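You operate a simulated robot arm through the tools that you are given. There is no shell and no other tool.

Carry out the task below with a simulated two-armed robot. There is one attempt and no reset: what you move stays moved.

JOB
On the island top, fold the tea towel in half.

The check looks at the end state, three seconds after you hand in, the way a careful person would. Anything else that was tipped, shoved, dropped, spilled or broken makes it a failure. Flat cloth is picked up by pressing the open fingertips on it (5 to 10 N) and closing them slowly along it; thin cloth reads only 2 to 8 mm in the jaws.

ROBOT AND FRAMES
Two 7-joint arms with two-finger grippers on one trunk, on a base that moves. Base frame: it is fixed to the floor where the robot stands at the start and does not move with it; the origin is under the middle of the robot, x ahead of it, y to its left, z up; the surface under the hand at the start is at about z = 91. Units: cm, degrees, N and s.
The left shoulder is at the start at [7.3, 16.1, 100.2], the right one opposite. With the tool pointing down near the work surface each hand reaches from about 10 to 74 cm from the robot's upright axis, wherever it stands, measured 20 degrees to its own side. Places, roughly: island top [70, 10, 90]. Payload 2.45 kg a hand.
Tool frame (each hand has its own): the origin (TCP) lies between the finger pads and is the grasp point; the fingertips stand 2.6 cm ahead of it; z points along the fingers, y is the line along which they close. The gripper opens to 9.6 cm; its body begins 6.9 cm behind the TCP.
Orientation is that of the tool frame in the base frame, as [roll, pitch, yaw] about the fixed x, y, z axes, in that order (R = Rz(yaw) Ry(pitch) Rx(roll)). With the fingers straight down and closing along the base's y, the tool's x points along the base's -x, its y along +y and its z along -z.

CONTROLS
- The arms move only by the tool nudge_tool. It takes "left_moves", "right_moves" or both (then of equal length, played together; a hand with none holds still); each is a list of rows, each a list of 7 numbers: the shift along the tool's x, y, z in units of 30 mm (1.0 is 30 mm), then the turn, a rotation vector about the tool's x, y, z in units of 5 degrees (1.0 is 5 degrees), then the closure, from 0 (fully open) to 1 (shut). In form: [[dx, dy, dz, wx, wy, wz, grip], ...]. A call has 1 to 20 rows; each row shifts and turns the commanded pose from where the row before left it, along the tool's axes as they then stand. A call with a number of a shift or a turn outside -1 to 1 is refused whole. A row lasts 0.2 s, in which the tool goes at most 5 cm and 8.6 degrees; a call with a longer step from one row to the next is refused whole, and so is a gripper value outside its range. A pose out of reach is approached as far as the arm can. The call stops where the force on the tool passes 40 N (or 10 N more than at its start, if that is more) or the arm is blocked; 0.2 s more then pass. Each finger travels about 11.99 cm/s and halts on what it meets, pressing with about 29 N; the grip force reading is that of the motor and also rises with nothing between the fingers. The clock runs only during rows and for 0.2 s after the last one: add rows that do not move to give the fingers time. The reply holds the time, the measured pose of the TCP, the force on the tool along the base axes, the opening and the grip force, in the units named above and with some noise, with the torque about the TCP (base axes, N m) and any sound that the robot's microphone picked up.
- Cameras (640 x 400 px; columns grow to the right, rows downward): "scene" is now at [20.35, -0.83, 146.31]; the picture's right is [-0.12, -0.99, 0.00], its down [-0.83, 0.10, -0.56] and it looks along [0.55, -0.07, -0.83] (base axes); focal length 273 px, centre (320, 200). "left" rides on the left gripper at [8.2, -0.3, -9.8] in its tool frame; the picture's right is [0.04, 1.00, 0.00], its down [-0.73, 0.03, -0.68] and it looks along [-0.68, 0.03, 0.73] (tool axes); focal length 256 px, centre (320, 200). "right" rides on the right gripper at [8.2, 0.3, -9.8] in its tool frame; the picture's right is [-0.04, 1.00, 0.00], its down [-0.73, -0.03, -0.68] and it looks along [-0.68, -0.03, 0.73] (tool axes); focal length 256 px, centre (320, 200). There is no depth. A picture from a camera that has moved, and an enlarged one, comes with that camera's place and axes in the base frame and with its lens.
- camera(camera): a new picture of that camera. No time passes.
- raise_lower(by): moves the trunk up (or, below 0, down) by that many cm; the arms and the scene camera ride with it, the base frame stays. It gives what a move gives, with no picture.
- drive_base(legs): drives the robot by 1 to 6 legs, each [ahead, left, turn to the left] in cm, cm and degrees, along the robot's own axes; the way and the turn of a leg run together, so that a leg with both is an arc; at most 150 cm and 180 degrees a leg. The arms and the cameras ride along, it lands a little off, and it stops where it bumps. It gives what a move gives.
- head_to(pan, tilt): turns the head with the scene camera to pan (to the left, within 120 degrees either way) and tilt (down, from -29 to 69), counted from straight ahead of the robot (the tilt from the chest, where the trunk bows). It gives what a move gives.
- enlarge(camera, box): a new picture of the part [left, top, right, bottom] of that camera's present view, enlarged. No time passes.
- hand_in(): hands the job in; it is judged then, once.

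Places have to be worked out from the pictures, the camera data and where the tool is seen. Open the grippers and draw the arms clear of the work before you hand the job in, unless the task says otherwise.

The tools are called after "Call:" by a JSON object that holds its "fn" and its "kwargs". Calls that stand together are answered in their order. nudge_tool: Moves the arms, as the interface text tells. Its arguments: {"type":"object","properties":{"left_moves":{"type":"array","items":{"type":"array","items":{"type":"number"}}},"right_moves":{"type":"array","items":{"type":"array","items":{"type":"number"}}}},"required":[]} The other tools are called the same way: raise_lower (by) moves the trunk up or down; drive_base (legs) drives the base; head_to (pan, tilt) turns the head that bears the scene camera; camera (camera) takes a picture; enlarge (camera, box) takes an enlarged picture of a part of a camera's view; hand_in () hands the job in.

At the start:

```text
clock: 0.0
left_eef_pos: [49.61, 20.65, 107.49]
left_tool_rot: [-179.9, 0.0, -179.9]
left_contact_force: [0.1, -0.9, 0.6]
left_moment: [-0.01, 0.02, -0.04]
left_opening: 9.61
left_grasp_force: 0.0
right_eef_pos: [57.0, -25.82, 115.53]
right_tool_rot: [-179.9, -0.1, -179.9]
right_contact_force: [-1.2, 0.4, 0.1]
right_moment: [0.01, 0.03, -0.01]
right_opening: 9.58
right_grasp_force: 0.1
trunk travel left (down, up): [-17.5, 39.2]
robot x, y, heading: [-0.16, -0.12, -0.3]
head pan, tilt (commanded): [-7.0, 56.0]
```

scene: 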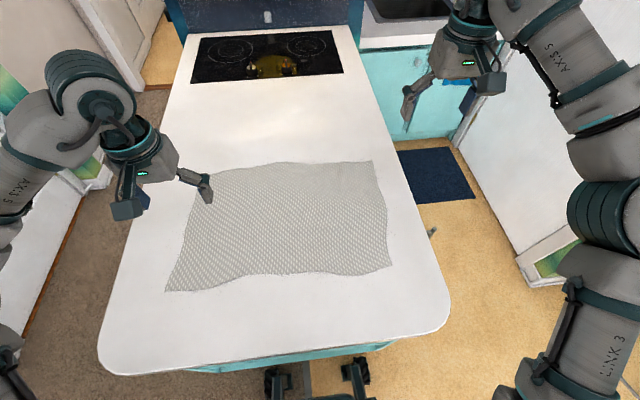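
right: 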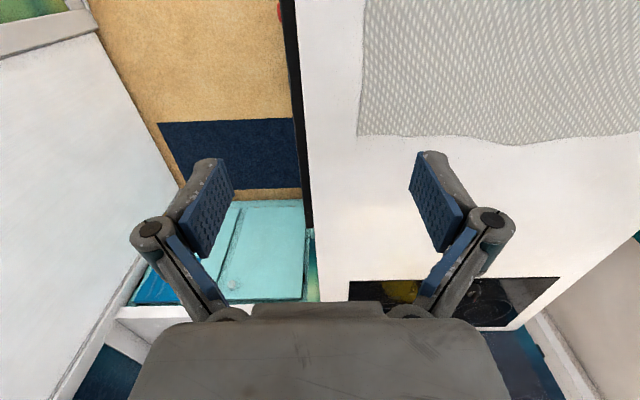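
left: 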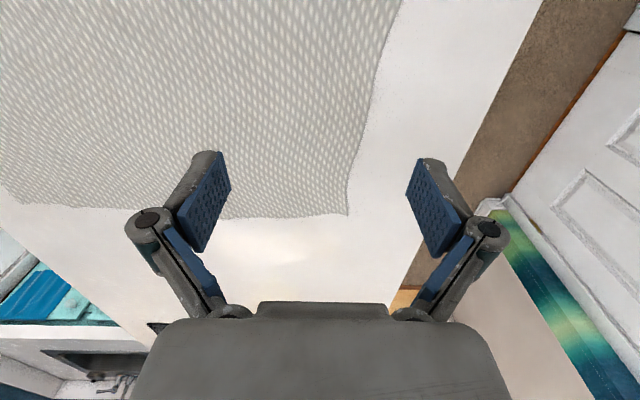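

I'll enlarge the scene view to find the towel's corners accurately before touching anything.

Call:
{"fn": "enlarge", "kwargs": {"camera": "scene", "box": [150, 140, 410, 310]}}

Call:
{"fn": "camera", "kwargs": {"camera": "left"}}

```text
2.35 times, centred on (280, 225) of scene
camera zoom: at [20.35, -0.83, 146.31], right [-0.12, -0.99, 0.0], down [-0.83, 0.1, -0.56], along [0.55, -0.07, -0.83], focal length 643 px, centre (414, 141)
```

zoom: 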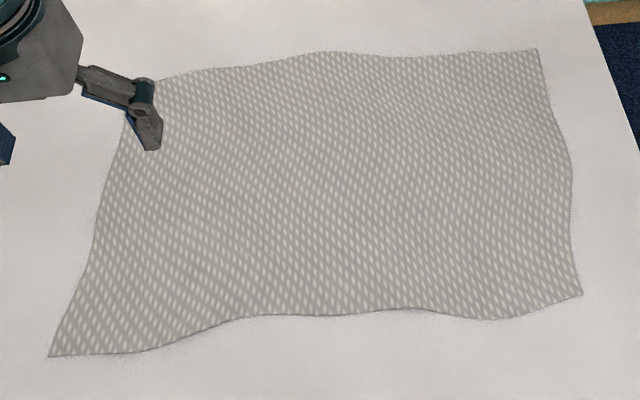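

```text
taken
camera left: at [41.27, 20.17, 117.34], right [-0.04, 1.0, 0.0], down [0.73, 0.03, 0.68], along [0.68, 0.03, -0.73], focal length 256 px, centre (320, 200)
```

left: 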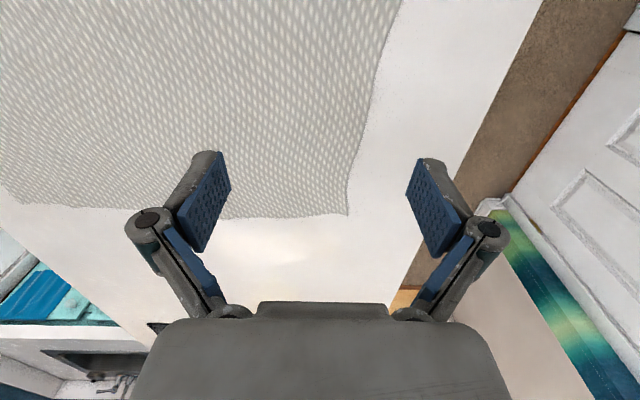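

The towel's corners work out to about far-left (69, 25), far-right (68.3, -21), near-left (39, 28) and near-right (39, -18.5). I plan to lift both far corners together and bring them to the near ones. First I'll hover both hands just inside the far corners with the fingers partly closed.

Call:
{"fn": "nudge_tool", "kwargs": {"left_moves": [[-0.746, 0.083, 0.3125, 0, 0, 0, 0.2], [-0.746, 0.083, 0.3125, 0, 0, 0, 0.4], [-0.746, 0.083, 0.3125, 0, 0, 0, 0.6], [-0.746, 0.083, 0.3125, 0, 0, 0, 0.65], [-0.746, 0.083, 0.3125, 0, 0, 0, 0.65], [-0.746, 0.083, 0.3125, 0, 0, 0, 0.65], [-0.746, 0.083, 0.3125, 0, 0, 0, 0.65], [-0.746, 0.083, 0.3125, 0, 0, 0, 0.65], [0, 0, 0, 0, 0, 0, 0.65], [0, 0, 0, 0, 0, 0, 0.65]], "right_moves": [[-0.417, 0.296, 0.646, 0, 0, 0, 0.2], [-0.417, 0.296, 0.646, 0, 0, 0, 0.4], [-0.417, 0.296, 0.646, 0, 0, 0, 0.6], [-0.417, 0.296, 0.646, 0, 0, 0, 0.65], [-0.417, 0.296, 0.646, 0, 0, 0, 0.65], [-0.417, 0.296, 0.646, 0, 0, 0, 0.65], [-0.417, 0.296, 0.646, 0, 0, 0, 0.65], [-0.417, 0.296, 0.646, 0, 0, 0, 0.65], [0, 0, 0, 0, 0, 0, 0.65], [0, 0, 0, 0, 0, 0, 0.65]]}}

```text
clock: 2.2
left_eef_pos: [66.97, 22.43, 100.19]
left_tool_rot: [-179.9, 0.2, -179.9]
left_contact_force: [0.4, -0.4, 0.4]
left_moment: [0.03, -0.02, 0.01]
left_opening: 3.34
left_grasp_force: 0.1
right_eef_pos: [66.77, -18.69, 100.35]
right_tool_rot: [-180.0, 0.2, -180.0]
right_contact_force: [1.3, -0.4, -0.1]
right_moment: [0.03, -0.03, 0.02]
right_opening: 3.34
right_grasp_force: 0.0
trunk travel left (down, up): [-17.5, 39.2]
robot x, y, heading: [-0.06, 0.03, -0.0]
head pan, tilt (commanded): [-7.0, 56.0]
```

Both hands reached their hover points with openings of 3.3 cm. I'll check where the fingertips sit relative to the corners.

Call:
{"fn": "camera", "kwargs": {"camera": "left"}}

Call:
{"fn": "camera", "kwargs": {"camera": "right"}}

Call:
{"fn": "camera", "kwargs": {"camera": "scene"}}

```text
taken
camera left: at [58.81, 22.1, 110.04], right [-0.04, 1.0, 0.0], down [0.73, 0.03, 0.68], along [0.68, 0.03, -0.73], focal length 256 px, centre (320, 200)
```

left: 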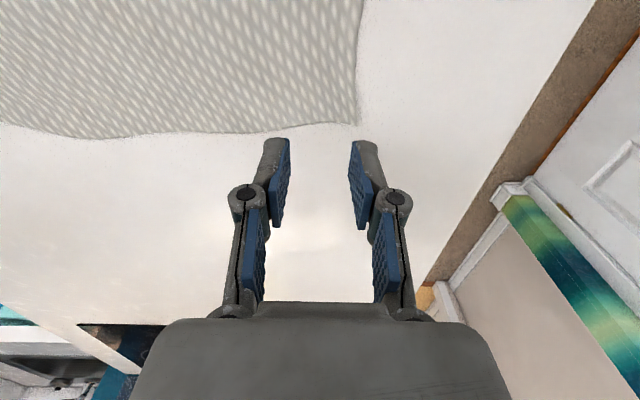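

```text
taken
camera right: at [58.66, -18.43, 110.18], right [0.04, 1.0, 0.0], down [0.73, -0.03, 0.68], along [0.68, -0.03, -0.73], focal length 256 px, centre (320, 200)
```

right: 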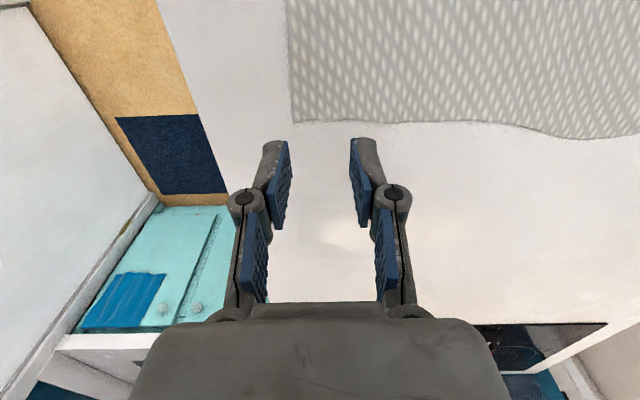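

```text
taken
camera scene: at [20.54, -0.8, 146.29], right [-0.12, -0.99, 0.0], down [-0.83, 0.1, -0.55], along [0.55, -0.07, -0.83], focal length 273 px, centre (320, 200)
```

scene: 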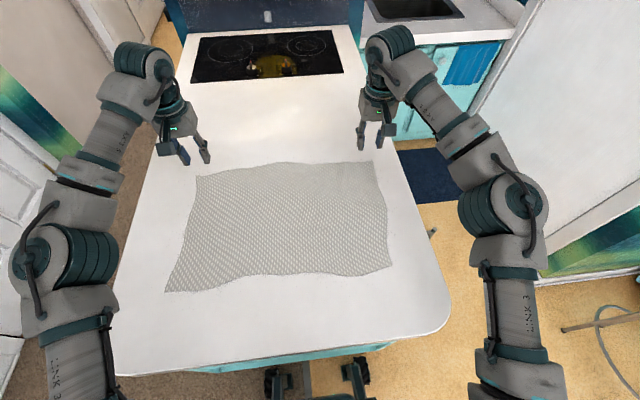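

The corners now read as far-left (68.3, 25.6) and far-right (68.1, -21.2), so both hands are about 1.5 cm inside the edge. I'll shift the right hand 0.5 cm inward and lower both hands to just above the cloth.

Call:
{"fn": "nudge_tool", "kwargs": {"left_moves": [[0, 0, 0.6, 0, 0, 0, 0.65], [0, 0, 0.6, 0, 0, 0, 0.65], [0, 0, 0.6, 0, 0, 0, 0.65], [0, 0, 0, 0, 0, 0, 0.65], [0, 0, 0, 0, 0, 0, 0.65]], "right_moves": [[0, 0.17, 0.6, 0, 0, 0, 0.65], [0, 0, 0.6, 0, 0, 0, 0.65], [0, 0, 0.6, 0, 0, 0, 0.65], [0, 0, 0, 0, 0, 0, 0.65], [0, 0, 0, 0, 0, 0, 0.65]]}}

```text
clock: 3.4
left_eef_pos: [67.1, 22.61, 94.74]
left_tool_rot: [180.0, 0.2, -180.0]
left_contact_force: [-0.3, 0.4, -0.1]
left_moment: [0.0, -0.01, -0.04]
left_opening: 3.33
left_grasp_force: 0.1
right_eef_pos: [66.62, -18.36, 94.95]
right_tool_rot: [-179.9, 0.2, 180.0]
right_contact_force: [0.3, -0.6, 0.9]
right_moment: [0.01, -0.02, 0.03]
right_opening: 3.37
right_grasp_force: 0.1
trunk travel left (down, up): [-17.5, 39.2]
robot x, y, heading: [-0.18, 0.22, 0.1]
head pan, tilt (commanded): [-7.0, 56.0]
```

No contact yet, with the tips near z = 92.2. I'll check the finger positions against the corners up close before touching.

Call:
{"fn": "camera", "kwargs": {"camera": "left"}}

Call:
{"fn": "camera", "kwargs": {"camera": "right"}}

```text
taken
camera left: at [58.79, 22.18, 104.65], right [-0.04, 1.0, 0.0], down [0.73, 0.03, 0.68], along [0.68, 0.03, -0.73], focal length 256 px, centre (320, 200)
```

left: 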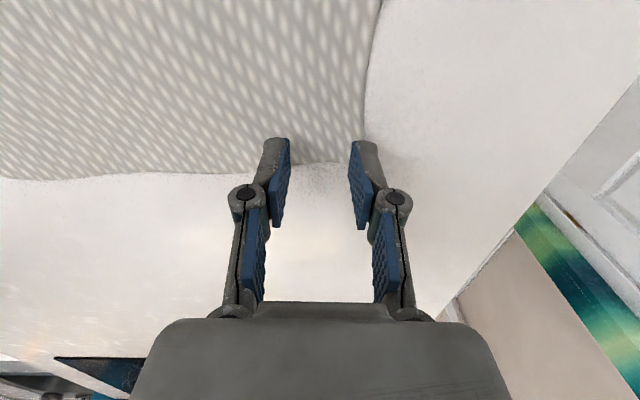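

```text
taken
camera right: at [58.53, -18.04, 104.81], right [0.04, 1.0, 0.0], down [0.73, -0.03, 0.68], along [0.68, -0.03, -0.73], focal length 256 px, centre (320, 200)
```

right: 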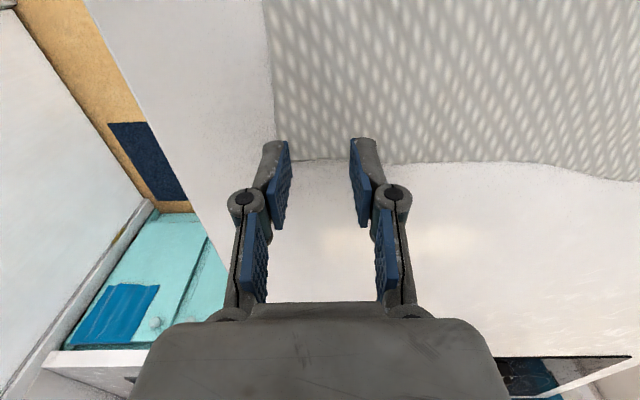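

Each fingertip covers roughly x = 65.9–68.3, with the cloth edge at 68.6 and the side edges at y = 25.4 and -21.2. I'll move each hand 0.4 cm inward and ease down toward contact.

Call:
{"fn": "nudge_tool", "kwargs": {"left_moves": [[0, -0.13, 0.1, 0, 0, 0, 0.65], [0, 0, 0.1, 0, 0, 0, 0.65], [0, 0, 0.1, 0, 0, 0, 0.65], [0, 0, 0, 0, 0, 0, 0.65], [0, 0, 0, 0, 0, 0, 0.65]], "right_moves": [[0, 0.13, 0.12, 0, 0, 0, 0.65], [0, 0, 0.12, 0, 0, 0, 0.65], [0, 0, 0.12, 0, 0, 0, 0.65], [0, 0, 0, 0, 0, 0, 0.65], [0, 0, 0, 0, 0, 0, 0.65]]}}

```text
clock: 4.6
left_eef_pos: [67.0, 22.25, 93.93]
left_tool_rot: [-179.9, 0.2, -179.9]
left_contact_force: [-0.6, -0.3, -0.2]
left_moment: [0.02, 0.0, -0.02]
left_opening: 3.36
left_grasp_force: 0.2
right_eef_pos: [66.69, -17.85, 93.85]
right_tool_rot: [-180.0, 0.1, 180.0]
right_contact_force: [-0.3, 0.7, -0.5]
right_moment: [-0.02, 0.0, 0.01]
right_opening: 3.33
right_grasp_force: 0.1
trunk travel left (down, up): [-17.5, 39.2]
robot x, y, heading: [0.52, -0.1, -0.2]
head pan, tilt (commanded): [-7.0, 56.0]
```

There is still no contact, with the tips near z = 91.3. I'll lower both hands another 0.45 cm in fine steps.

Call:
{"fn": "nudge_tool", "kwargs": {"left_moves": [[0, 0, 0.05, 0, 0, 0, 0.65], [0, 0, 0.05, 0, 0, 0, 0.65], [0, 0, 0.05, 0, 0, 0, 0.65], [0, 0, 0, 0, 0, 0, 0.65]], "right_moves": [[0, 0, 0.05, 0, 0, 0, 0.65], [0, 0, 0.05, 0, 0, 0, 0.65], [0, 0, 0.05, 0, 0, 0, 0.65], [0, 0, 0, 0, 0, 0, 0.65]]}}

```text
clock: 5.6
left_eef_pos: [66.97, 22.22, 93.74]
left_tool_rot: [180.0, 0.2, 180.0]
left_contact_force: [0.5, -1.0, 3.7]
left_moment: [0.04, 0.03, -0.03]
left_opening: 3.38
left_grasp_force: 0.2
right_eef_pos: [66.49, -17.66, 93.71]
right_tool_rot: [-180.0, 0.4, -180.0]
right_contact_force: [0.9, -1.0, 18.9]
right_moment: [-0.13, 0.02, 0.06]
right_opening: 3.41
right_grasp_force: 5.7
trunk travel left (down, up): [-17.5, 39.2]
robot x, y, heading: [0.02, 0.14, 0.1]
head pan, tilt (commanded): [-7.0, 56.0]
```

The left hand presses with 3.7 N and the right with 18.9 N. I'll ease the right up and press the left slightly more to bring both into the 5–10 N range.

Call:
{"fn": "nudge_tool", "kwargs": {"left_moves": [[0, 0, 0.02, 0, 0, 0, 0.65], [0, 0, 0, 0, 0, 0, 0.65]], "right_moves": [[0, 0, -0.05, 0, 0, 0, 0.65], [0, 0, 0, 0, 0, 0, 0.65]]}}

```text
clock: 6.2
left_eef_pos: [66.85, 22.15, 93.79]
left_tool_rot: [-180.0, 0.4, -179.9]
left_contact_force: [2.4, 0.9, 13.8]
left_moment: [0.04, -0.04, -0.03]
left_opening: 3.35
left_grasp_force: 0.1
right_eef_pos: [66.5, -17.78, 93.64]
right_tool_rot: [-179.9, 0.2, 179.9]
right_contact_force: [0.9, 1.8, 9.9]
right_moment: [0.13, -0.01, 0.02]
right_opening: 3.33
right_grasp_force: 4.6
trunk travel left (down, up): [-17.5, 39.2]
robot x, y, heading: [-0.32, -0.04, 0.0]
head pan, tilt (commanded): [-7.0, 56.0]
```

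The left now reads 13.8 N and the right 9.9 N, so I'll back the left off a little and the right a hair.

Call:
{"fn": "nudge_tool", "kwargs": {"left_moves": [[0, 0, -0.02, 0, 0, 0, 0.65], [0, 0, 0, 0, 0, 0, 0.65]], "right_moves": [[0, 0, -0.007, 0, 0, 0, 0.65], [0, 0, 0, 0, 0, 0, 0.65]]}}

```text
clock: 6.8
left_eef_pos: [66.85, 22.1, 93.63]
left_tool_rot: [180.0, 0.4, -179.9]
left_contact_force: [0.1, -0.7, 13.1]
left_moment: [-0.08, -0.06, 0.0]
left_opening: 3.51
left_grasp_force: 0.0
right_eef_pos: [66.42, -17.77, 93.82]
right_tool_rot: [-179.9, 0.3, 180.0]
right_contact_force: [-0.1, -0.7, 7.4]
right_moment: [0.04, 0.02, -0.01]
right_opening: 3.37
right_grasp_force: 0.1
trunk travel left (down, up): [-17.5, 39.2]
robot x, y, heading: [0.27, -0.19, -0.1]
head pan, tilt (commanded): [-7.0, 56.0]
```

The right hand is good at 7.4 N while the left is still at 13 N, so I'll raise the left a bit more.

Call:
{"fn": "nudge_tool", "kwargs": {"left_moves": [[0, 0, -0.03, 0, 0, 0, 0.65], [0, 0, 0, 0, 0, 0, 0.65], [0, 0, 0, 0, 0, 0, 0.65]]}}

```text
clock: 7.6
left_eef_pos: [66.93, 22.24, 93.69]
left_tool_rot: [-179.9, 0.2, -179.9]
left_contact_force: [-0.3, -0.1, 9.0]
left_moment: [0.0, -0.05, 0.01]
left_opening: 3.39
left_grasp_force: 0.0
right_eef_pos: [66.53, -17.83, 93.74]
right_tool_rot: [180.0, 0.4, 180.0]
right_contact_force: [-2.3, 0.0, 7.7]
right_moment: [-0.01, 0.01, -0.01]
right_opening: 3.38
right_grasp_force: 0.2
trunk travel left (down, up): [-17.5, 39.2]
robot x, y, heading: [0.09, -0.11, 0.1]
head pan, tilt (commanded): [-7.0, 56.0]
```

Left reads 9.0 N and right 7.7 N, both in range. I'll start closing slowly, partway, to see how the pressing force behaves.

Call:
{"fn": "nudge_tool", "kwargs": {"left_moves": [[0, 0, 0, 0, 0, 0, 0.665], [0, 0, 0, 0, 0, 0, 0.68], [0, 0, 0, 0, 0, 0, 0.695], [0, 0, 0, 0, 0, 0, 0.71], [0, 0, 0, 0, 0, 0, 0.725], [0, 0, 0, 0, 0, 0, 0.74], [0, 0, 0, 0, 0, 0, 0.755], [0, 0, 0, 0, 0, 0, 0.77]], "right_moves": [[0, 0, 0, 0, 0, 0, 0.665], [0, 0, 0, 0, 0, 0, 0.68], [0, 0, 0, 0, 0, 0, 0.695], [0, 0, 0, 0, 0, 0, 0.71], [0, 0, 0, 0, 0, 0, 0.725], [0, 0, 0, 0, 0, 0, 0.74], [0, 0, 0, 0, 0, 0, 0.755], [0, 0, 0, 0, 0, 0, 0.77]]}}

Call:
{"fn": "camera", "kwargs": {"camera": "left"}}

Call:
{"fn": "camera", "kwargs": {"camera": "right"}}

```text
clock: 9.4
left_eef_pos: [66.8, 22.27, 93.75]
left_tool_rot: [180.0, 0.4, -179.9]
left_contact_force: [-0.1, -0.9, 12.9]
left_moment: [-0.16, -0.04, -0.05]
left_opening: 2.23
left_grasp_force: 0.0
right_eef_pos: [66.41, -17.77, 93.77]
right_tool_rot: [179.9, 0.4, -180.0]
right_contact_force: [1.0, 0.9, 8.0]
right_moment: [0.02, 0.0, 0.0]
right_opening: 2.2
right_grasp_force: 0.0
trunk travel left (down, up): [-17.5, 39.2]
robot x, y, heading: [-0.06, -0.09, 0.1]
head pan, tilt (commanded): [-7.0, 56.0]
```

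```text
taken
camera left: at [58.62, 21.82, 103.61], right [-0.04, 1.0, 0.0], down [0.73, 0.03, 0.68], along [0.68, 0.03, -0.73], focal length 256 px, centre (320, 200)
```

left: 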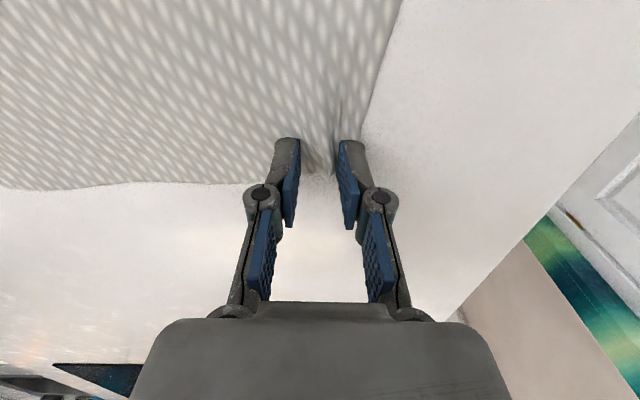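

```text
taken
camera right: at [58.32, -17.57, 103.54], right [0.04, 1.0, 0.0], down [0.73, -0.03, 0.68], along [0.68, -0.03, -0.73], focal length 256 px, centre (320, 200)
```

right: 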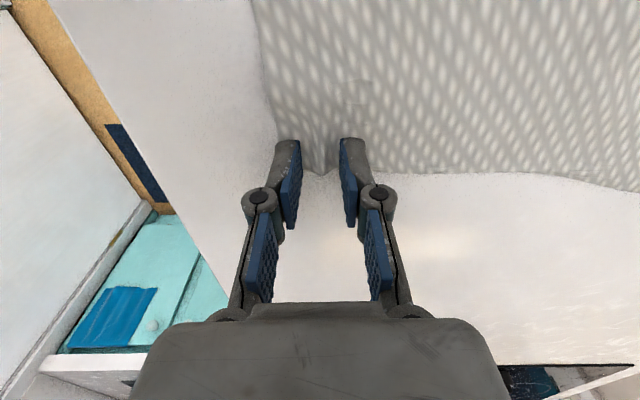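

The cloth is bunching between both pairs of fingers as intended. I'll keep closing slowly while easing the left press slightly.

Call:
{"fn": "nudge_tool", "kwargs": {"left_moves": [[0, 0, -0.01, 0, 0, 0, 0.785], [0, 0, -0.005, 0, 0, 0, 0.8], [0, 0, 0, 0, 0, 0, 0.815], [0, 0, 0, 0, 0, 0, 0.83], [0, 0, 0, 0, 0, 0, 0.845], [0, 0, 0, 0, 0, 0, 0.86], [0, 0, 0, 0, 0, 0, 0.875], [0, 0, 0, 0, 0, 0, 0.89], [0, 0, 0, 0, 0, 0, 0.905], [0, 0, 0, 0, 0, 0, 0.92], [0, 0, 0, 0, 0, 0, 0.935], [0, 0, 0, 0, 0, 0, 0.95], [0, 0, 0, 0, 0, 0, 0.965], [0, 0, 0, 0, 0, 0, 0.98], [0, 0, 0, 0, 0, 0, 1.0], [0, 0, 0, 0, 0, 0, 1.0], [0, 0, 0, 0, 0, 0, 1.0]], "right_moves": [[0, 0, 0, 0, 0, 0, 0.785], [0, 0, 0, 0, 0, 0, 0.8], [0, 0, 0, 0, 0, 0, 0.815], [0, 0, 0, 0, 0, 0, 0.83], [0, 0, 0, 0, 0, 0, 0.845], [0, 0, 0, 0, 0, 0, 0.86], [0, 0, 0, 0, 0, 0, 0.875], [0, 0, 0, 0, 0, 0, 0.89], [0, 0, 0, 0, 0, 0, 0.905], [0, 0, 0, 0, 0, 0, 0.92], [0, 0, 0, 0, 0, 0, 0.935], [0, 0, 0, 0, 0, 0, 0.95], [0, 0, 0, 0, 0, 0, 0.965], [0, 0, 0, 0, 0, 0, 0.98], [0, 0, 0, 0, 0, 0, 1.0], [0, 0, 0, 0, 0, 0, 1.0], [0, 0, 0, 0, 0, 0, 1.0]]}}

Call:
{"fn": "camera", "kwargs": {"camera": "left"}}

Call:
{"fn": "camera", "kwargs": {"camera": "right"}}

```text
clock: 13.0
left_eef_pos: [66.99, 22.25, 93.63]
left_tool_rot: [-179.9, 0.4, -179.8]
left_contact_force: [0.1, -5.4, 4.9]
left_moment: [-0.09, -0.03, 0.02]
left_opening: 0.3
left_grasp_force: 31.2
right_eef_pos: [66.45, -17.73, 93.64]
right_tool_rot: [179.9, 0.3, -180.0]
right_contact_force: [-0.5, 5.1, 3.8]
right_moment: [0.12, 0.01, -0.03]
right_opening: 0.22
right_grasp_force: 26.6
trunk travel left (down, up): [-17.5, 39.2]
robot x, y, heading: [-0.04, -0.04, -0.1]
head pan, tilt (commanded): [-7.0, 56.0]
```

```text
taken
camera left: at [58.68, 21.83, 103.56], right [-0.04, 1.0, 0.0], down [0.73, 0.03, 0.68], along [0.68, 0.03, -0.73], focal length 256 px, centre (320, 200)
```

left: 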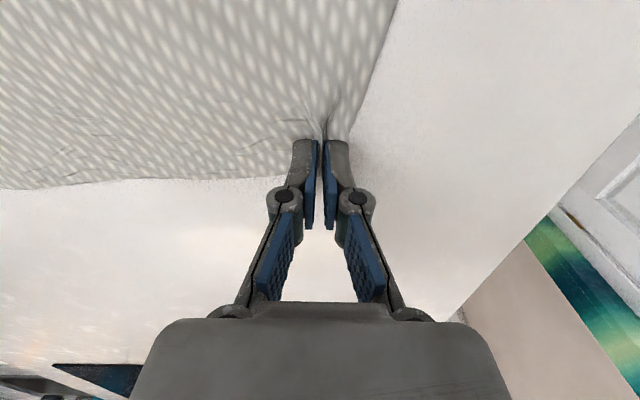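

```text
taken
camera right: at [58.38, -17.52, 103.53], right [0.04, 1.0, 0.0], down [0.73, -0.03, 0.68], along [0.68, -0.03, -0.73], focal length 256 px, centre (320, 200)
```

right: 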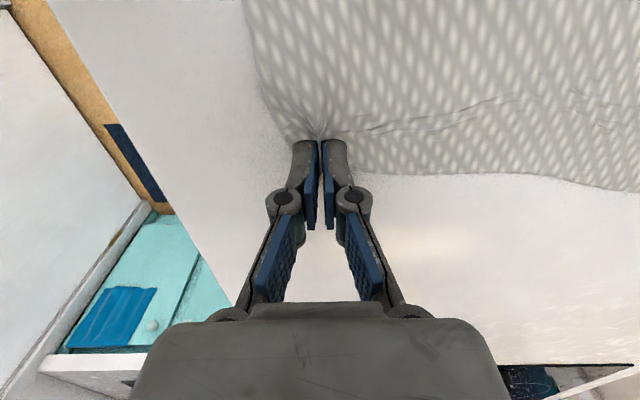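

Both jaws closed on cloth, reading 0.30 and 0.22 cm with about 30 N grip, and the edge between them is slightly taut. I'll do a small test lift, moving the hands slightly together, to confirm both corners come up.

Call:
{"fn": "nudge_tool", "kwargs": {"left_moves": [[0, -0.05, -0.25, 0, 0, 0, 1.0], [0.1, -0.05, -0.35, 0, 0, 0, 1.0], [0.15, 0, -0.35, 0, 0, 0, 1.0], [0.15, 0, -0.35, 0, 0, 0, 1.0], [0, 0, 0, 0, 0, 0, 1.0], [0, 0, 0, 0, 0, 0, 1.0]], "right_moves": [[0, 0.05, -0.25, 0, 0, 0, 1.0], [0.1, 0.05, -0.35, 0, 0, 0, 1.0], [0.15, 0, -0.35, 0, 0, 0, 1.0], [0.15, 0, -0.35, 0, 0, 0, 1.0], [0, 0, 0, 0, 0, 0, 1.0], [0, 0, 0, 0, 0, 0, 1.0]]}}

Call:
{"fn": "camera", "kwargs": {"camera": "scene"}}

Call:
{"fn": "camera", "kwargs": {"camera": "left"}}

Call:
{"fn": "camera", "kwargs": {"camera": "right"}}

```text
clock: 14.4
left_eef_pos: [65.96, 21.83, 97.41]
left_tool_rot: [-180.0, 0.2, -180.0]
left_contact_force: [0.2, -1.9, 0.3]
left_moment: [-0.02, -0.01, 0.06]
left_opening: 0.29
left_grasp_force: 34.7
right_eef_pos: [65.46, -17.53, 97.59]
right_tool_rot: [179.9, 0.2, 180.0]
right_contact_force: [-0.2, 2.2, 0.8]
right_moment: [-0.02, 0.01, 0.01]
right_opening: 0.17
right_grasp_force: 29.7
trunk travel left (down, up): [-17.5, 39.2]
robot x, y, heading: [-0.18, 0.04, -0.1]
head pan, tilt (commanded): [-7.0, 56.0]
```

```text
taken
camera scene: at [20.48, -0.8, 146.29], right [-0.12, -0.99, 0.0], down [-0.83, 0.1, -0.55], along [0.55, -0.07, -0.83], focal length 273 px, centre (320, 200)
```

scene: 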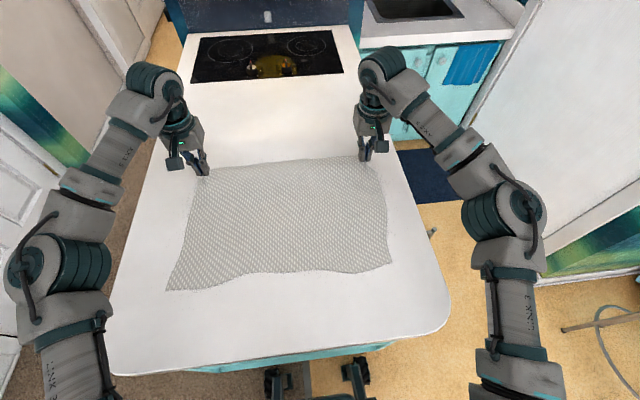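

```text
taken
camera left: at [57.63, 21.54, 107.29], right [-0.04, 1.0, 0.0], down [0.73, 0.03, 0.68], along [0.68, 0.03, -0.73], focal length 256 px, centre (320, 200)
```

left: 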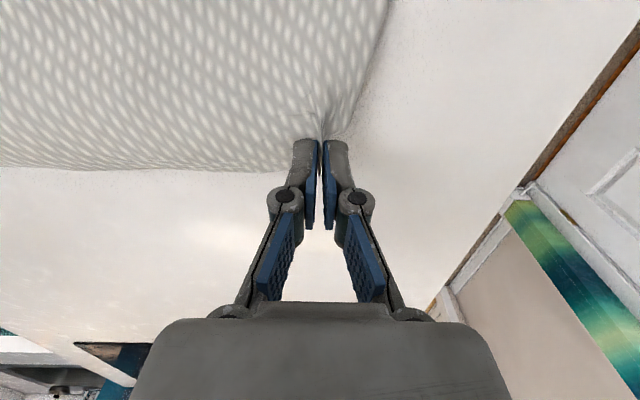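

```text
taken
camera right: at [57.31, -17.28, 107.37], right [0.04, 1.0, 0.0], down [0.73, -0.03, 0.68], along [0.68, -0.03, -0.73], focal length 256 px, centre (320, 200)
```

right: 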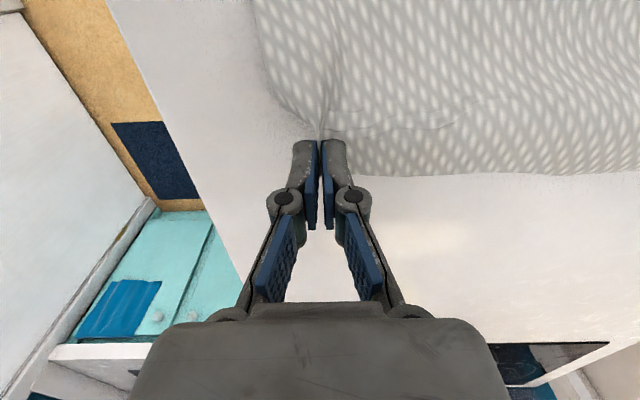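

Both corners are lifted and holding, with the tension between the hands down to about 2 N. Now I'll swing both hands together up and over the fold line at about x = 54. They drift about 1 cm to +y and tilt gradually so the edge rolls over.

Call:
{"fn": "nudge_tool", "kwargs": {"left_moves": [[0.13, 0.021, -0.272, 0, 0, 0, 1.0], [0.13, 0.021, -0.272, 0, 0, 0, 1.0], [0.192, 0.021, -0.273, 0, 0, 0, 1.0], [0.192, 0.021, -0.273, 0, 0, 0, 1.0], [0.258, 0.021, -0.252, 0, -0.333, 0, 1.0], [0.258, 0.021, -0.252, 0, -0.333, 0, 1.0], [0.284, 0.021, -0.223, 0, -0.333, 0, 1.0], [0.284, 0.021, -0.223, 0, -0.333, 0, 1.0], [0.308, 0.021, -0.192, 0, -0.333, 0, 1.0], [0.308, 0.021, -0.192, 0, -0.333, 0, 1.0], [0.325, 0.021, -0.157, 0, -0.333, 0, 1.0], [0.325, 0.021, -0.157, 0, -0.333, 0, 1.0], [0.343, 0.021, -0.121, 0, -0.333, 0, 1.0], [0.343, 0.021, -0.121, 0, -0.333, 0, 1.0], [0.351, 0.021, -0.085, 0, -0.333, 0, 1.0], [0.351, 0.021, -0.085, 0, -0.333, 0, 1.0]], "right_moves": [[0.13, 0.027, -0.272, 0, 0, 0, 1.0], [0.13, 0.027, -0.272, 0, 0, 0, 1.0], [0.192, 0.027, -0.273, 0, 0, 0, 1.0], [0.192, 0.027, -0.273, 0, 0, 0, 1.0], [0.258, 0.027, -0.252, 0, -0.333, 0, 1.0], [0.258, 0.027, -0.252, 0, -0.333, 0, 1.0], [0.284, 0.027, -0.223, 0, -0.333, 0, 1.0], [0.284, 0.027, -0.223, 0, -0.333, 0, 1.0], [0.308, 0.027, -0.192, 0, -0.333, 0, 1.0], [0.308, 0.027, -0.192, 0, -0.333, 0, 1.0], [0.325, 0.027, -0.157, 0, -0.333, 0, 1.0], [0.325, 0.027, -0.157, 0, -0.333, 0, 1.0], [0.343, 0.027, -0.121, 0, -0.333, 0, 1.0], [0.343, 0.027, -0.121, 0, -0.333, 0, 1.0], [0.351, 0.027, -0.085, 0, -0.333, 0, 1.0], [0.351, 0.027, -0.085, 0, -0.333, 0, 1.0]]}}

Call:
{"fn": "camera", "kwargs": {"camera": "scene"}}

Call:
{"fn": "camera", "kwargs": {"camera": "left"}}

Call:
{"fn": "camera", "kwargs": {"camera": "right"}}

```text
clock: 17.8
left_eef_pos: [51.91, 22.89, 105.06]
left_tool_rot: [180.0, 20.2, -179.9]
left_contact_force: [-0.5, 0.3, -0.7]
left_moment: [0.09, 0.01, 0.08]
left_opening: 0.29
left_grasp_force: 26.2
right_eef_pos: [51.54, -16.28, 104.97]
right_tool_rot: [-179.9, 20.3, 179.9]
right_contact_force: [0.1, 0.4, 0.6]
right_moment: [0.12, 0.04, 0.05]
right_opening: 0.27
right_grasp_force: 25.9
trunk travel left (down, up): [-17.5, 39.2]
robot x, y, heading: [0.27, 0.38, -0.1]
head pan, tilt (commanded): [-7.0, 56.0]
```

```text
taken
camera scene: at [20.23, -0.76, 146.33], right [-0.12, -0.99, 0.0], down [-0.83, 0.1, -0.56], along [0.55, -0.07, -0.83], focal length 273 px, centre (320, 200)
```

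scene: 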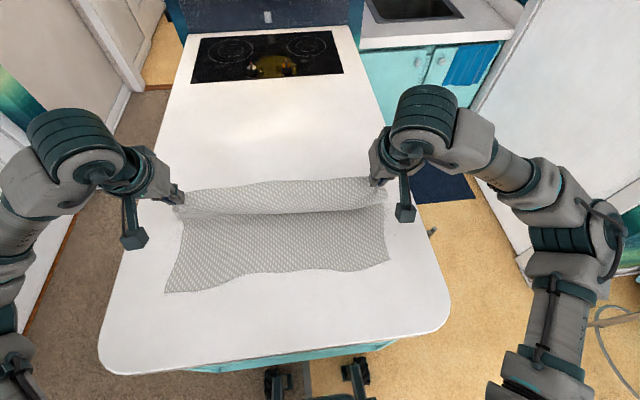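

```text
taken
camera left: at [40.79, 22.51, 111.53], right [-0.04, 1.0, -0.01], down [0.45, 0.03, 0.89], along [0.89, 0.03, -0.45], focal length 256 px, centre (320, 200)
```

left: 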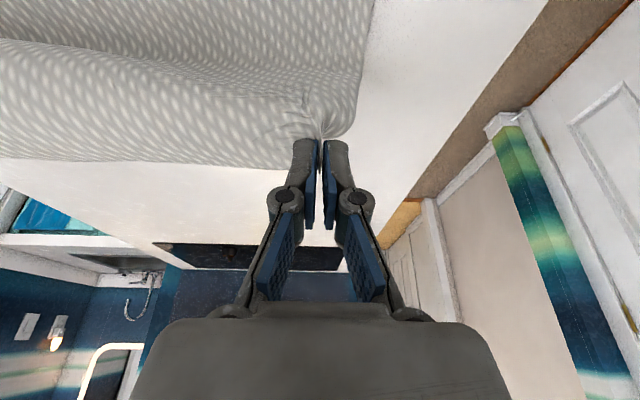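

```text
taken
camera right: at [40.51, -15.91, 111.42], right [0.04, 1.0, 0.01], down [0.45, -0.03, 0.89], along [0.89, -0.03, -0.45], focal length 256 px, centre (320, 200)
```

right: 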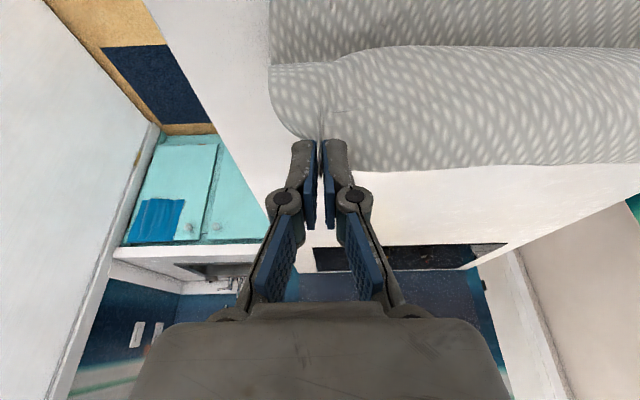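

The fold is rolling over well and the near half hasn't moved. The lifted edge still faces forward, so it needs more roll before it comes down. While the hands are high, I'll tilt both to about 60° and continue back slightly, checking that the arms can do it.

Call:
{"fn": "nudge_tool", "kwargs": {"left_moves": [[0.131, 0.017, -0.03, 0, -0.8, 0, 1.0], [0.129, 0.017, -0.039, 0, -0.8, 0, 1.0], [0.126, 0.017, -0.048, 0, -0.8, 0, 1.0], [0.122, 0.017, -0.057, 0, -0.8, 0, 1.0], [0.118, 0.017, -0.065, 0, -0.8, 0, 1.0], [0.113, 0.017, -0.073, 0, -0.8, 0, 1.0], [0.107, 0.017, -0.081, 0, -0.8, 0, 1.0], [0.102, 0.017, -0.088, 0, -0.8, 0, 1.0], [0.095, 0.017, -0.095, 0, -0.8, 0, 1.0], [0.088, 0.017, -0.101, 0, -0.8, 0, 1.0], [0, 0, 0, 0, 0, 0, 1.0], [0, 0, 0, 0, 0, 0, 1.0]], "right_moves": [[0.131, 0.022, -0.03, 0, -0.8, 0, 1.0], [0.129, 0.022, -0.039, 0, -0.8, 0, 1.0], [0.126, 0.022, -0.048, 0, -0.8, 0, 1.0], [0.122, 0.022, -0.057, 0, -0.8, 0, 1.0], [0.118, 0.022, -0.065, 0, -0.8, 0, 1.0], [0.113, 0.022, -0.073, 0, -0.8, 0, 1.0], [0.107, 0.022, -0.081, 0, -0.8, 0, 1.0], [0.102, 0.022, -0.088, 0, -0.8, 0, 1.0], [0.095, 0.022, -0.095, 0, -0.8, 0, 1.0], [0.088, 0.022, -0.101, 0, -0.8, 0, 1.0], [0, 0, 0, 0, 0, 0, 1.0], [0, 0, 0, 0, 0, 0, 1.0]]}}

Call:
{"fn": "camera", "kwargs": {"camera": "scene"}}

Call:
{"fn": "camera", "kwargs": {"camera": "left"}}

Call:
{"fn": "camera", "kwargs": {"camera": "right"}}

```text
clock: 20.4
left_eef_pos: [48.02, 23.31, 104.48]
left_tool_rot: [-179.9, 60.3, -179.8]
left_contact_force: [0.7, -0.6, -0.7]
left_moment: [-0.01, 0.0, 0.0]
left_opening: 0.35
left_grasp_force: 28.6
right_eef_pos: [47.6, -15.58, 104.44]
right_tool_rot: [-179.9, 60.2, -180.0]
right_contact_force: [0.4, -0.3, -0.9]
right_moment: [0.0, 0.05, 0.02]
right_opening: 0.46
right_grasp_force: 29.2
trunk travel left (down, up): [-17.5, 39.2]
robot x, y, heading: [-0.17, 0.05, 0.2]
head pan, tilt (commanded): [-7.0, 56.0]
```

```text
taken
camera scene: at [20.17, -0.75, 146.34], right [-0.12, -0.99, 0.0], down [-0.82, 0.1, -0.56], along [0.55, -0.07, -0.83], focal length 273 px, centre (320, 200)
```

scene: 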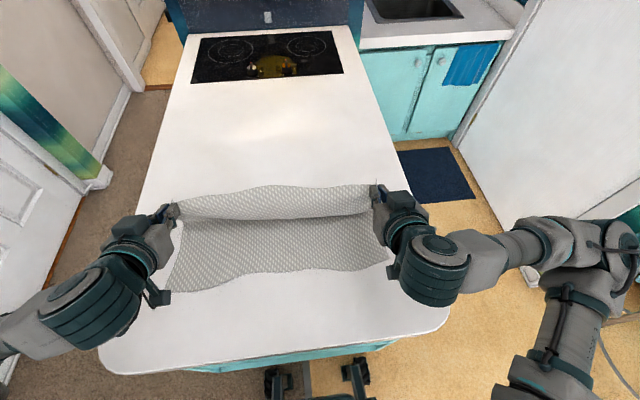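

```text
taken
camera left: at [35.4, 22.88, 102.27], right [-0.02, 1.0, -0.04], down [-0.23, 0.03, 0.97], along [0.97, 0.03, 0.23], focal length 256 px, centre (320, 200)
```

left: 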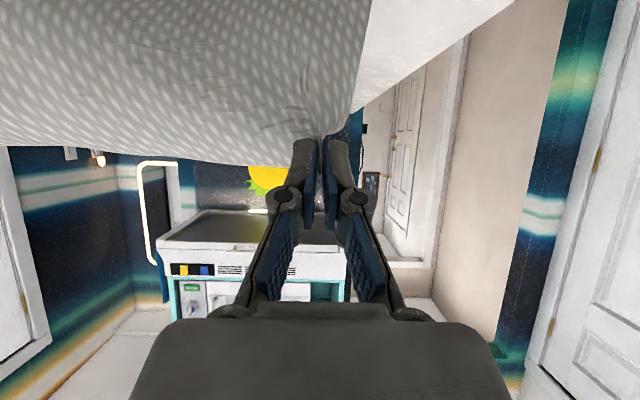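

```text
taken
camera right: at [35.11, -15.25, 102.2], right [0.02, 1.0, 0.03], down [-0.23, -0.03, 0.97], along [0.97, -0.03, 0.22], focal length 256 px, centre (320, 200)
```

right: 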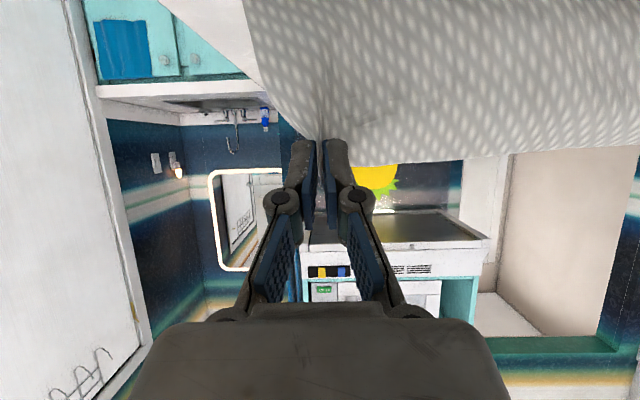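

A 60° tilt is reachable, and the edge now points up with both grips holding at about 0.4 cm. I'll carry on back and down along the arc, going the first half of the way at about 65° tilt, then check clearance.

Call:
{"fn": "nudge_tool", "kwargs": {"left_moves": [[0.243, 0.017, -0.081, 0, -0.167, 0, 1.0], [0.243, 0.017, -0.081, 0, -0.167, 0, 1.0], [0.243, 0.017, -0.081, 0, -0.167, 0, 1.0], [0.243, 0.017, -0.081, 0, -0.167, 0, 1.0], [0.239, 0.017, -0.094, 0, -0.167, 0, 1.0], [0.239, 0.017, -0.094, 0, -0.167, 0, 1.0], [0.239, 0.017, -0.094, 0, -0.167, 0, 1.0], [0, 0, 0, 0, 0, 0, 1.0]], "right_moves": [[0.238, 0.019, -0.072, 0, -0.167, 0, 1.0], [0.238, 0.019, -0.072, 0, -0.167, 0, 1.0], [0.238, 0.019, -0.072, 0, -0.167, 0, 1.0], [0.238, 0.019, -0.072, 0, -0.167, 0, 1.0], [0.234, 0.019, -0.084, 0, -0.167, 0, 1.0], [0.234, 0.019, -0.084, 0, -0.167, 0, 1.0], [0.234, 0.019, -0.084, 0, -0.167, 0, 1.0], [0, 0, 0, 0, 0, 0, 1.0]]}}

Call:
{"fn": "camera", "kwargs": {"camera": "scene"}}

Call:
{"fn": "camera", "kwargs": {"camera": "left"}}

```text
clock: 22.2
left_eef_pos: [49.46, 23.87, 103.5]
left_tool_rot: [-179.9, 66.1, -179.8]
left_contact_force: [0.0, -0.5, -0.1]
left_moment: [0.08, 0.02, 0.11]
left_opening: 0.15
left_grasp_force: 25.6
left hand out of reach, approached as far as the arm can: row 2, 3, 4, 5, 6, 7
right_eef_pos: [47.68, -13.5, 102.66]
right_tool_rot: [-179.9, 66.2, -179.9]
right_contact_force: [-4.3, -0.5, 1.7]
right_moment: [0.02, 0.01, 0.0]
right_opening: 0.39
right_grasp_force: 27.4
right hand out of reach, approached as far as the arm can: row 3, 4, 5, 6, 7
trunk travel left (down, up): [-17.5, 39.2]
robot x, y, heading: [0.22, 0.18, -0.1]
head pan, tilt (commanded): [-7.0, 56.0]
```

```text
taken
camera scene: at [20.15, -0.72, 146.34], right [-0.12, -0.99, 0.0], down [-0.82, 0.1, -0.56], along [0.55, -0.07, -0.83], focal length 273 px, centre (320, 200)
```

scene: 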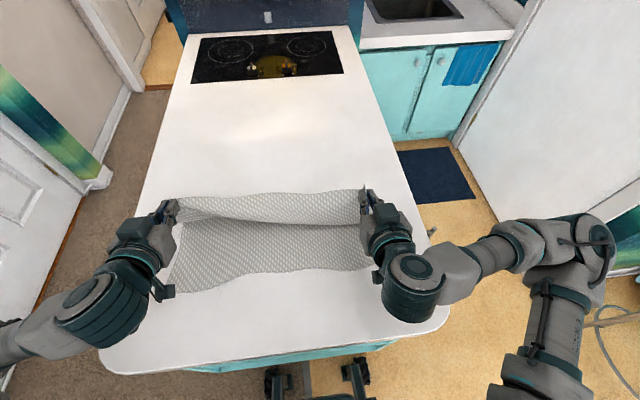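

```text
taken
camera left: at [36.99, 23.41, 100.17], right [-0.02, 1.0, -0.04], down [-0.32, 0.03, 0.95], along [0.95, 0.03, 0.32], focal length 256 px, centre (320, 200)
```

left: 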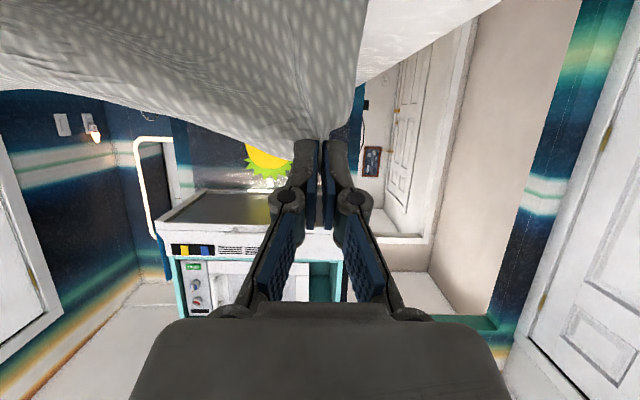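

Both arms hit their inner reach limit at this tilt: the hands stopped near x = 49.5 and 47.7 instead of 44, with the cloth still held. I'll need to back the base up to finish. First, a small forward-and-down move will show how the commanded pose behaves after being clamped.

Call:
{"fn": "nudge_tool", "kwargs": {"left_moves": [[0.16, 0, 0.254, 0, 0, 0, 1.0], [0.16, 0, 0.254, 0, 0, 0, 1.0], [0, 0, 0, 0, 0, 0, 1.0]], "right_moves": [[0.16, 0, 0.254, 0, 0, 0, 1.0], [0.16, 0, 0.254, 0, 0, 0, 1.0], [0, 0, 0, 0, 0, 0, 1.0]]}}

```text
clock: 23.0
left_eef_pos: [50.33, 23.92, 102.15]
left_tool_rot: [-179.9, 66.2, -179.8]
left_contact_force: [-1.5, 1.5, 0.5]
left_moment: [0.04, -0.05, 0.07]
left_opening: 0.15
left_grasp_force: 25.4
right_eef_pos: [48.78, -13.45, 101.41]
right_tool_rot: [-179.8, 66.1, -179.9]
right_contact_force: [1.2, -2.2, -0.5]
right_moment: [-0.02, 0.0, -0.01]
right_opening: 0.4
right_grasp_force: 25.9
trunk travel left (down, up): [-17.5, 39.2]
robot x, y, heading: [-0.11, 0.11, 0.3]
head pan, tilt (commanded): [-7.0, 56.0]
```

The command re-bases from the measured pose, so both hands moved down and forward as asked. I need to back the base up about 10–14 cm, so I'll look behind the robot on both sides first.

Call:
{"fn": "head_to", "kwargs": {"pan": 120, "tilt": 50}}

Call:
{"fn": "camera", "kwargs": {"camera": "scene"}}

Call:
{"fn": "head_to", "kwargs": {"pan": -120, "tilt": 50}}

Call:
{"fn": "camera", "kwargs": {"camera": "scene"}}

Call:
{"fn": "head_to", "kwargs": {"pan": 0, "tilt": 62}}

Call:
{"fn": "camera", "kwargs": {"camera": "scene"}}

```text
clock: 25.1
left_eef_pos: [50.27, 23.77, 102.11]
left_tool_rot: [-179.9, 66.1, -179.7]
left_contact_force: [0.6, -0.6, -0.6]
left_moment: [-0.05, -0.01, -0.04]
left_opening: 0.43
left_grasp_force: 31.0
right_eef_pos: [48.71, -13.58, 101.45]
right_tool_rot: [-179.9, 66.1, -179.9]
right_contact_force: [0.4, 0.9, 0.5]
right_moment: [0.0, 0.02, 0.05]
right_opening: 0.39
right_grasp_force: 26.2
trunk travel left (down, up): [-17.5, 39.2]
robot x, y, heading: [0.09, -0.04, -0.0]
head pan, tilt (commanded): [120.0, 50.0]
```

```text
taken
camera scene: at [9.23, 6.83, 147.15], right [0.87, 0.5, 0.0], down [0.38, -0.66, -0.64], along [-0.32, 0.56, -0.77], focal length 273 px, centre (320, 200)
```

scene: 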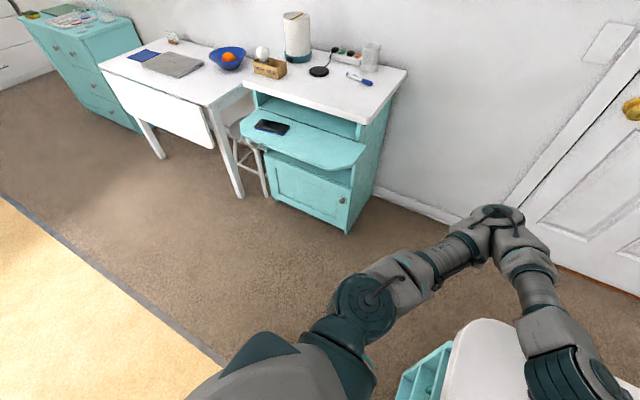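

```text
clock: 28.5
left_eef_pos: [50.46, 23.82, 102.06]
left_tool_rot: [-179.9, 66.1, -179.7]
left_contact_force: [-1.2, -1.1, -0.4]
left_moment: [-0.02, -0.04, -0.01]
left_opening: 0.37
left_grasp_force: 34.4
right_eef_pos: [48.82, -13.49, 101.5]
right_tool_rot: [-179.9, 66.0, -179.9]
right_contact_force: [-0.3, 2.7, 0.2]
right_moment: [0.09, -0.04, 0.15]
right_opening: 0.11
right_grasp_force: 26.4
trunk travel left (down, up): [-17.5, 39.2]
robot x, y, heading: [0.07, -0.16, 0.1]
head pan, tilt (commanded): [-120.0, 50.0]
```

```text
taken
camera scene: at [9.26, -6.49, 147.16], right [-0.87, 0.5, 0.0], down [0.38, 0.66, -0.65], along [-0.32, -0.56, -0.76], focal length 273 px, centre (320, 200)
```

scene: 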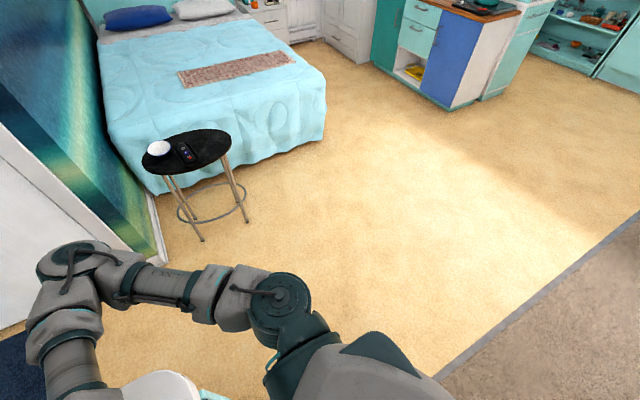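

```text
clock: 30.5
left_eef_pos: [50.39, 23.8, 102.22]
left_tool_rot: [-179.9, 66.1, -179.8]
left_contact_force: [0.5, -0.7, -0.1]
left_moment: [0.04, -0.04, -0.01]
left_opening: 0.42
left_grasp_force: 33.5
right_eef_pos: [48.63, -13.51, 101.39]
right_tool_rot: [-179.9, 66.1, -179.9]
right_contact_force: [1.1, 0.4, -1.2]
right_moment: [0.01, -0.01, 0.02]
right_opening: 0.46
right_grasp_force: 35.1
trunk travel left (down, up): [-17.5, 39.2]
robot x, y, heading: [-0.01, 0.17, -0.1]
head pan, tilt (commanded): [0.0, 62.0]
```

```text
taken
camera scene: at [19.56, 0.14, 145.62], right [0.0, -1.0, 0.0], down [-0.89, 0.0, -0.47], along [0.47, 0.0, -0.89], focal length 273 px, centre (320, 200)
```

scene: 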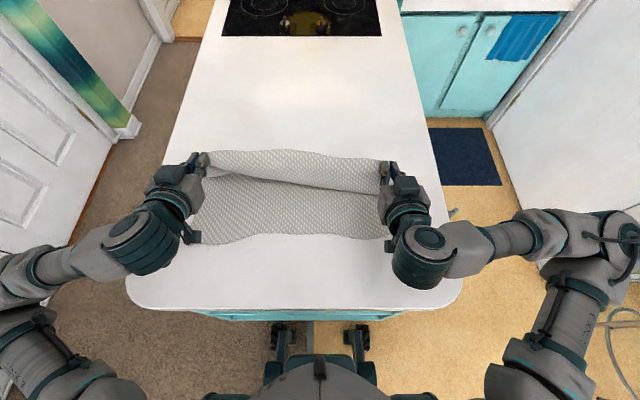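

The floor behind is clear. I'll back up 4 cm; the hands ride along, which carries the edge toward the near side while the cloth keeps some slack.

Call:
{"fn": "drive_base", "kwargs": {"legs": [[-4, 0, 0]]}}

Call:
{"fn": "camera", "kwargs": {"camera": "scene"}}

```text
clock: 31.4
left_eef_pos: [46.28, 23.79, 102.12]
left_tool_rot: [-179.9, 66.2, -179.9]
left_contact_force: [-0.2, -1.4, 0.4]
left_moment: [-0.06, 0.04, -0.08]
left_opening: 0.41
left_grasp_force: 25.9
right_eef_pos: [44.89, -13.64, 101.41]
right_tool_rot: [-180.0, 66.2, -180.0]
right_contact_force: [-2.7, 1.0, 0.0]
right_moment: [0.03, 0.02, 0.04]
right_opening: 0.12
right_grasp_force: 25.2
trunk travel left (down, up): [-17.5, 39.2]
robot x, y, heading: [-4.04, -0.17, 0.1]
head pan, tilt (commanded): [0.0, 62.0]
```

```text
taken
camera scene: at [15.62, 0.12, 145.62], right [0.0, -1.0, 0.0], down [-0.88, 0.0, -0.47], along [0.47, 0.0, -0.88], focal length 273 px, centre (320, 200)
```

scene: 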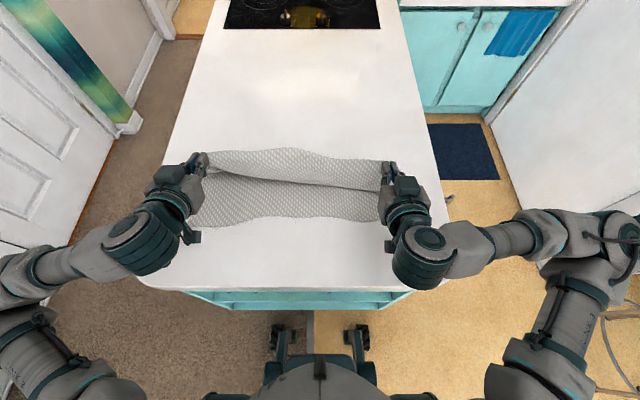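

The base backed up cleanly and the cloth followed without the near edge moving. Next I'll lower both hands to near final height while extending slightly forward to stay in reach, and shift the right hand 1 cm outward to even the edge.

Call:
{"fn": "nudge_tool", "kwargs": {"left_moves": [[0.123, 0, 0.145, 0, 0, 0, 1.0], [0.123, 0, 0.145, 0, 0, 0, 1.0], [0.123, 0, 0.145, 0, 0, 0, 1.0], [0.123, 0, 0.145, 0, 0, 0, 1.0], [0.123, 0, 0.145, 0, 0, 0, 1.0], [0.123, 0, 0.145, 0, 0, 0, 1.0], [0.123, 0, 0.145, 0, 0, 0, 1.0], [0.123, 0, 0.145, 0, 0, 0, 1.0]], "right_moves": [[0.076, -0.042, 0.179, 0, 0, 0, 1.0], [0.076, -0.042, 0.179, 0, 0, 0, 1.0], [0.076, -0.042, 0.179, 0, 0, 0, 1.0], [0.076, -0.042, 0.179, 0, 0, 0, 1.0], [0.076, -0.042, 0.179, 0, 0, 0, 1.0], [0.076, -0.042, 0.179, 0, 0, 0, 1.0], [0.076, -0.042, 0.179, 0, 0, 0, 1.0], [0.076, -0.042, 0.179, 0, 0, 0, 1.0]]}}

Call:
{"fn": "camera", "kwargs": {"camera": "scene"}}

```text
clock: 33.1
left_eef_pos: [48.01, 23.7, 98.25]
left_tool_rot: [-180.0, 66.5, -179.9]
left_contact_force: [-1.4, -5.4, 0.2]
left_moment: [-0.11, -0.03, -0.08]
left_opening: 0.25
left_grasp_force: 31.4
right_eef_pos: [47.58, -14.45, 98.23]
right_tool_rot: [-179.9, 66.3, -179.8]
right_contact_force: [-0.4, 4.7, 0.6]
right_moment: [0.06, 0.0, 0.09]
right_opening: 0.26
right_grasp_force: 31.4
trunk travel left (down, up): [-17.5, 39.2]
robot x, y, heading: [-4.03, -0.1, 0.2]
head pan, tilt (commanded): [0.0, 62.0]
```

```text
taken
camera scene: at [15.71, 0.12, 145.61], right [0.0, -1.0, 0.0], down [-0.89, 0.0, -0.47], along [0.47, 0.0, -0.89], focal length 273 px, centre (320, 200)
```

scene: 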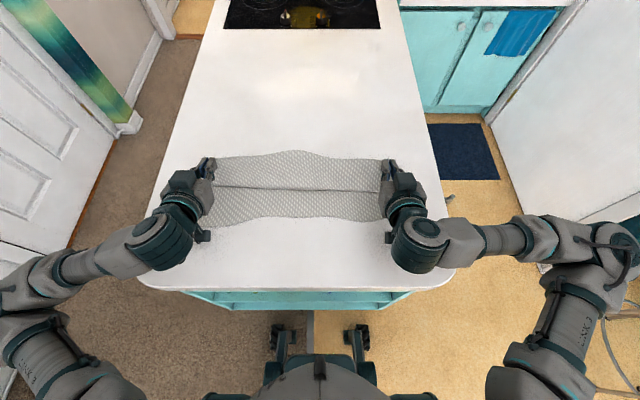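

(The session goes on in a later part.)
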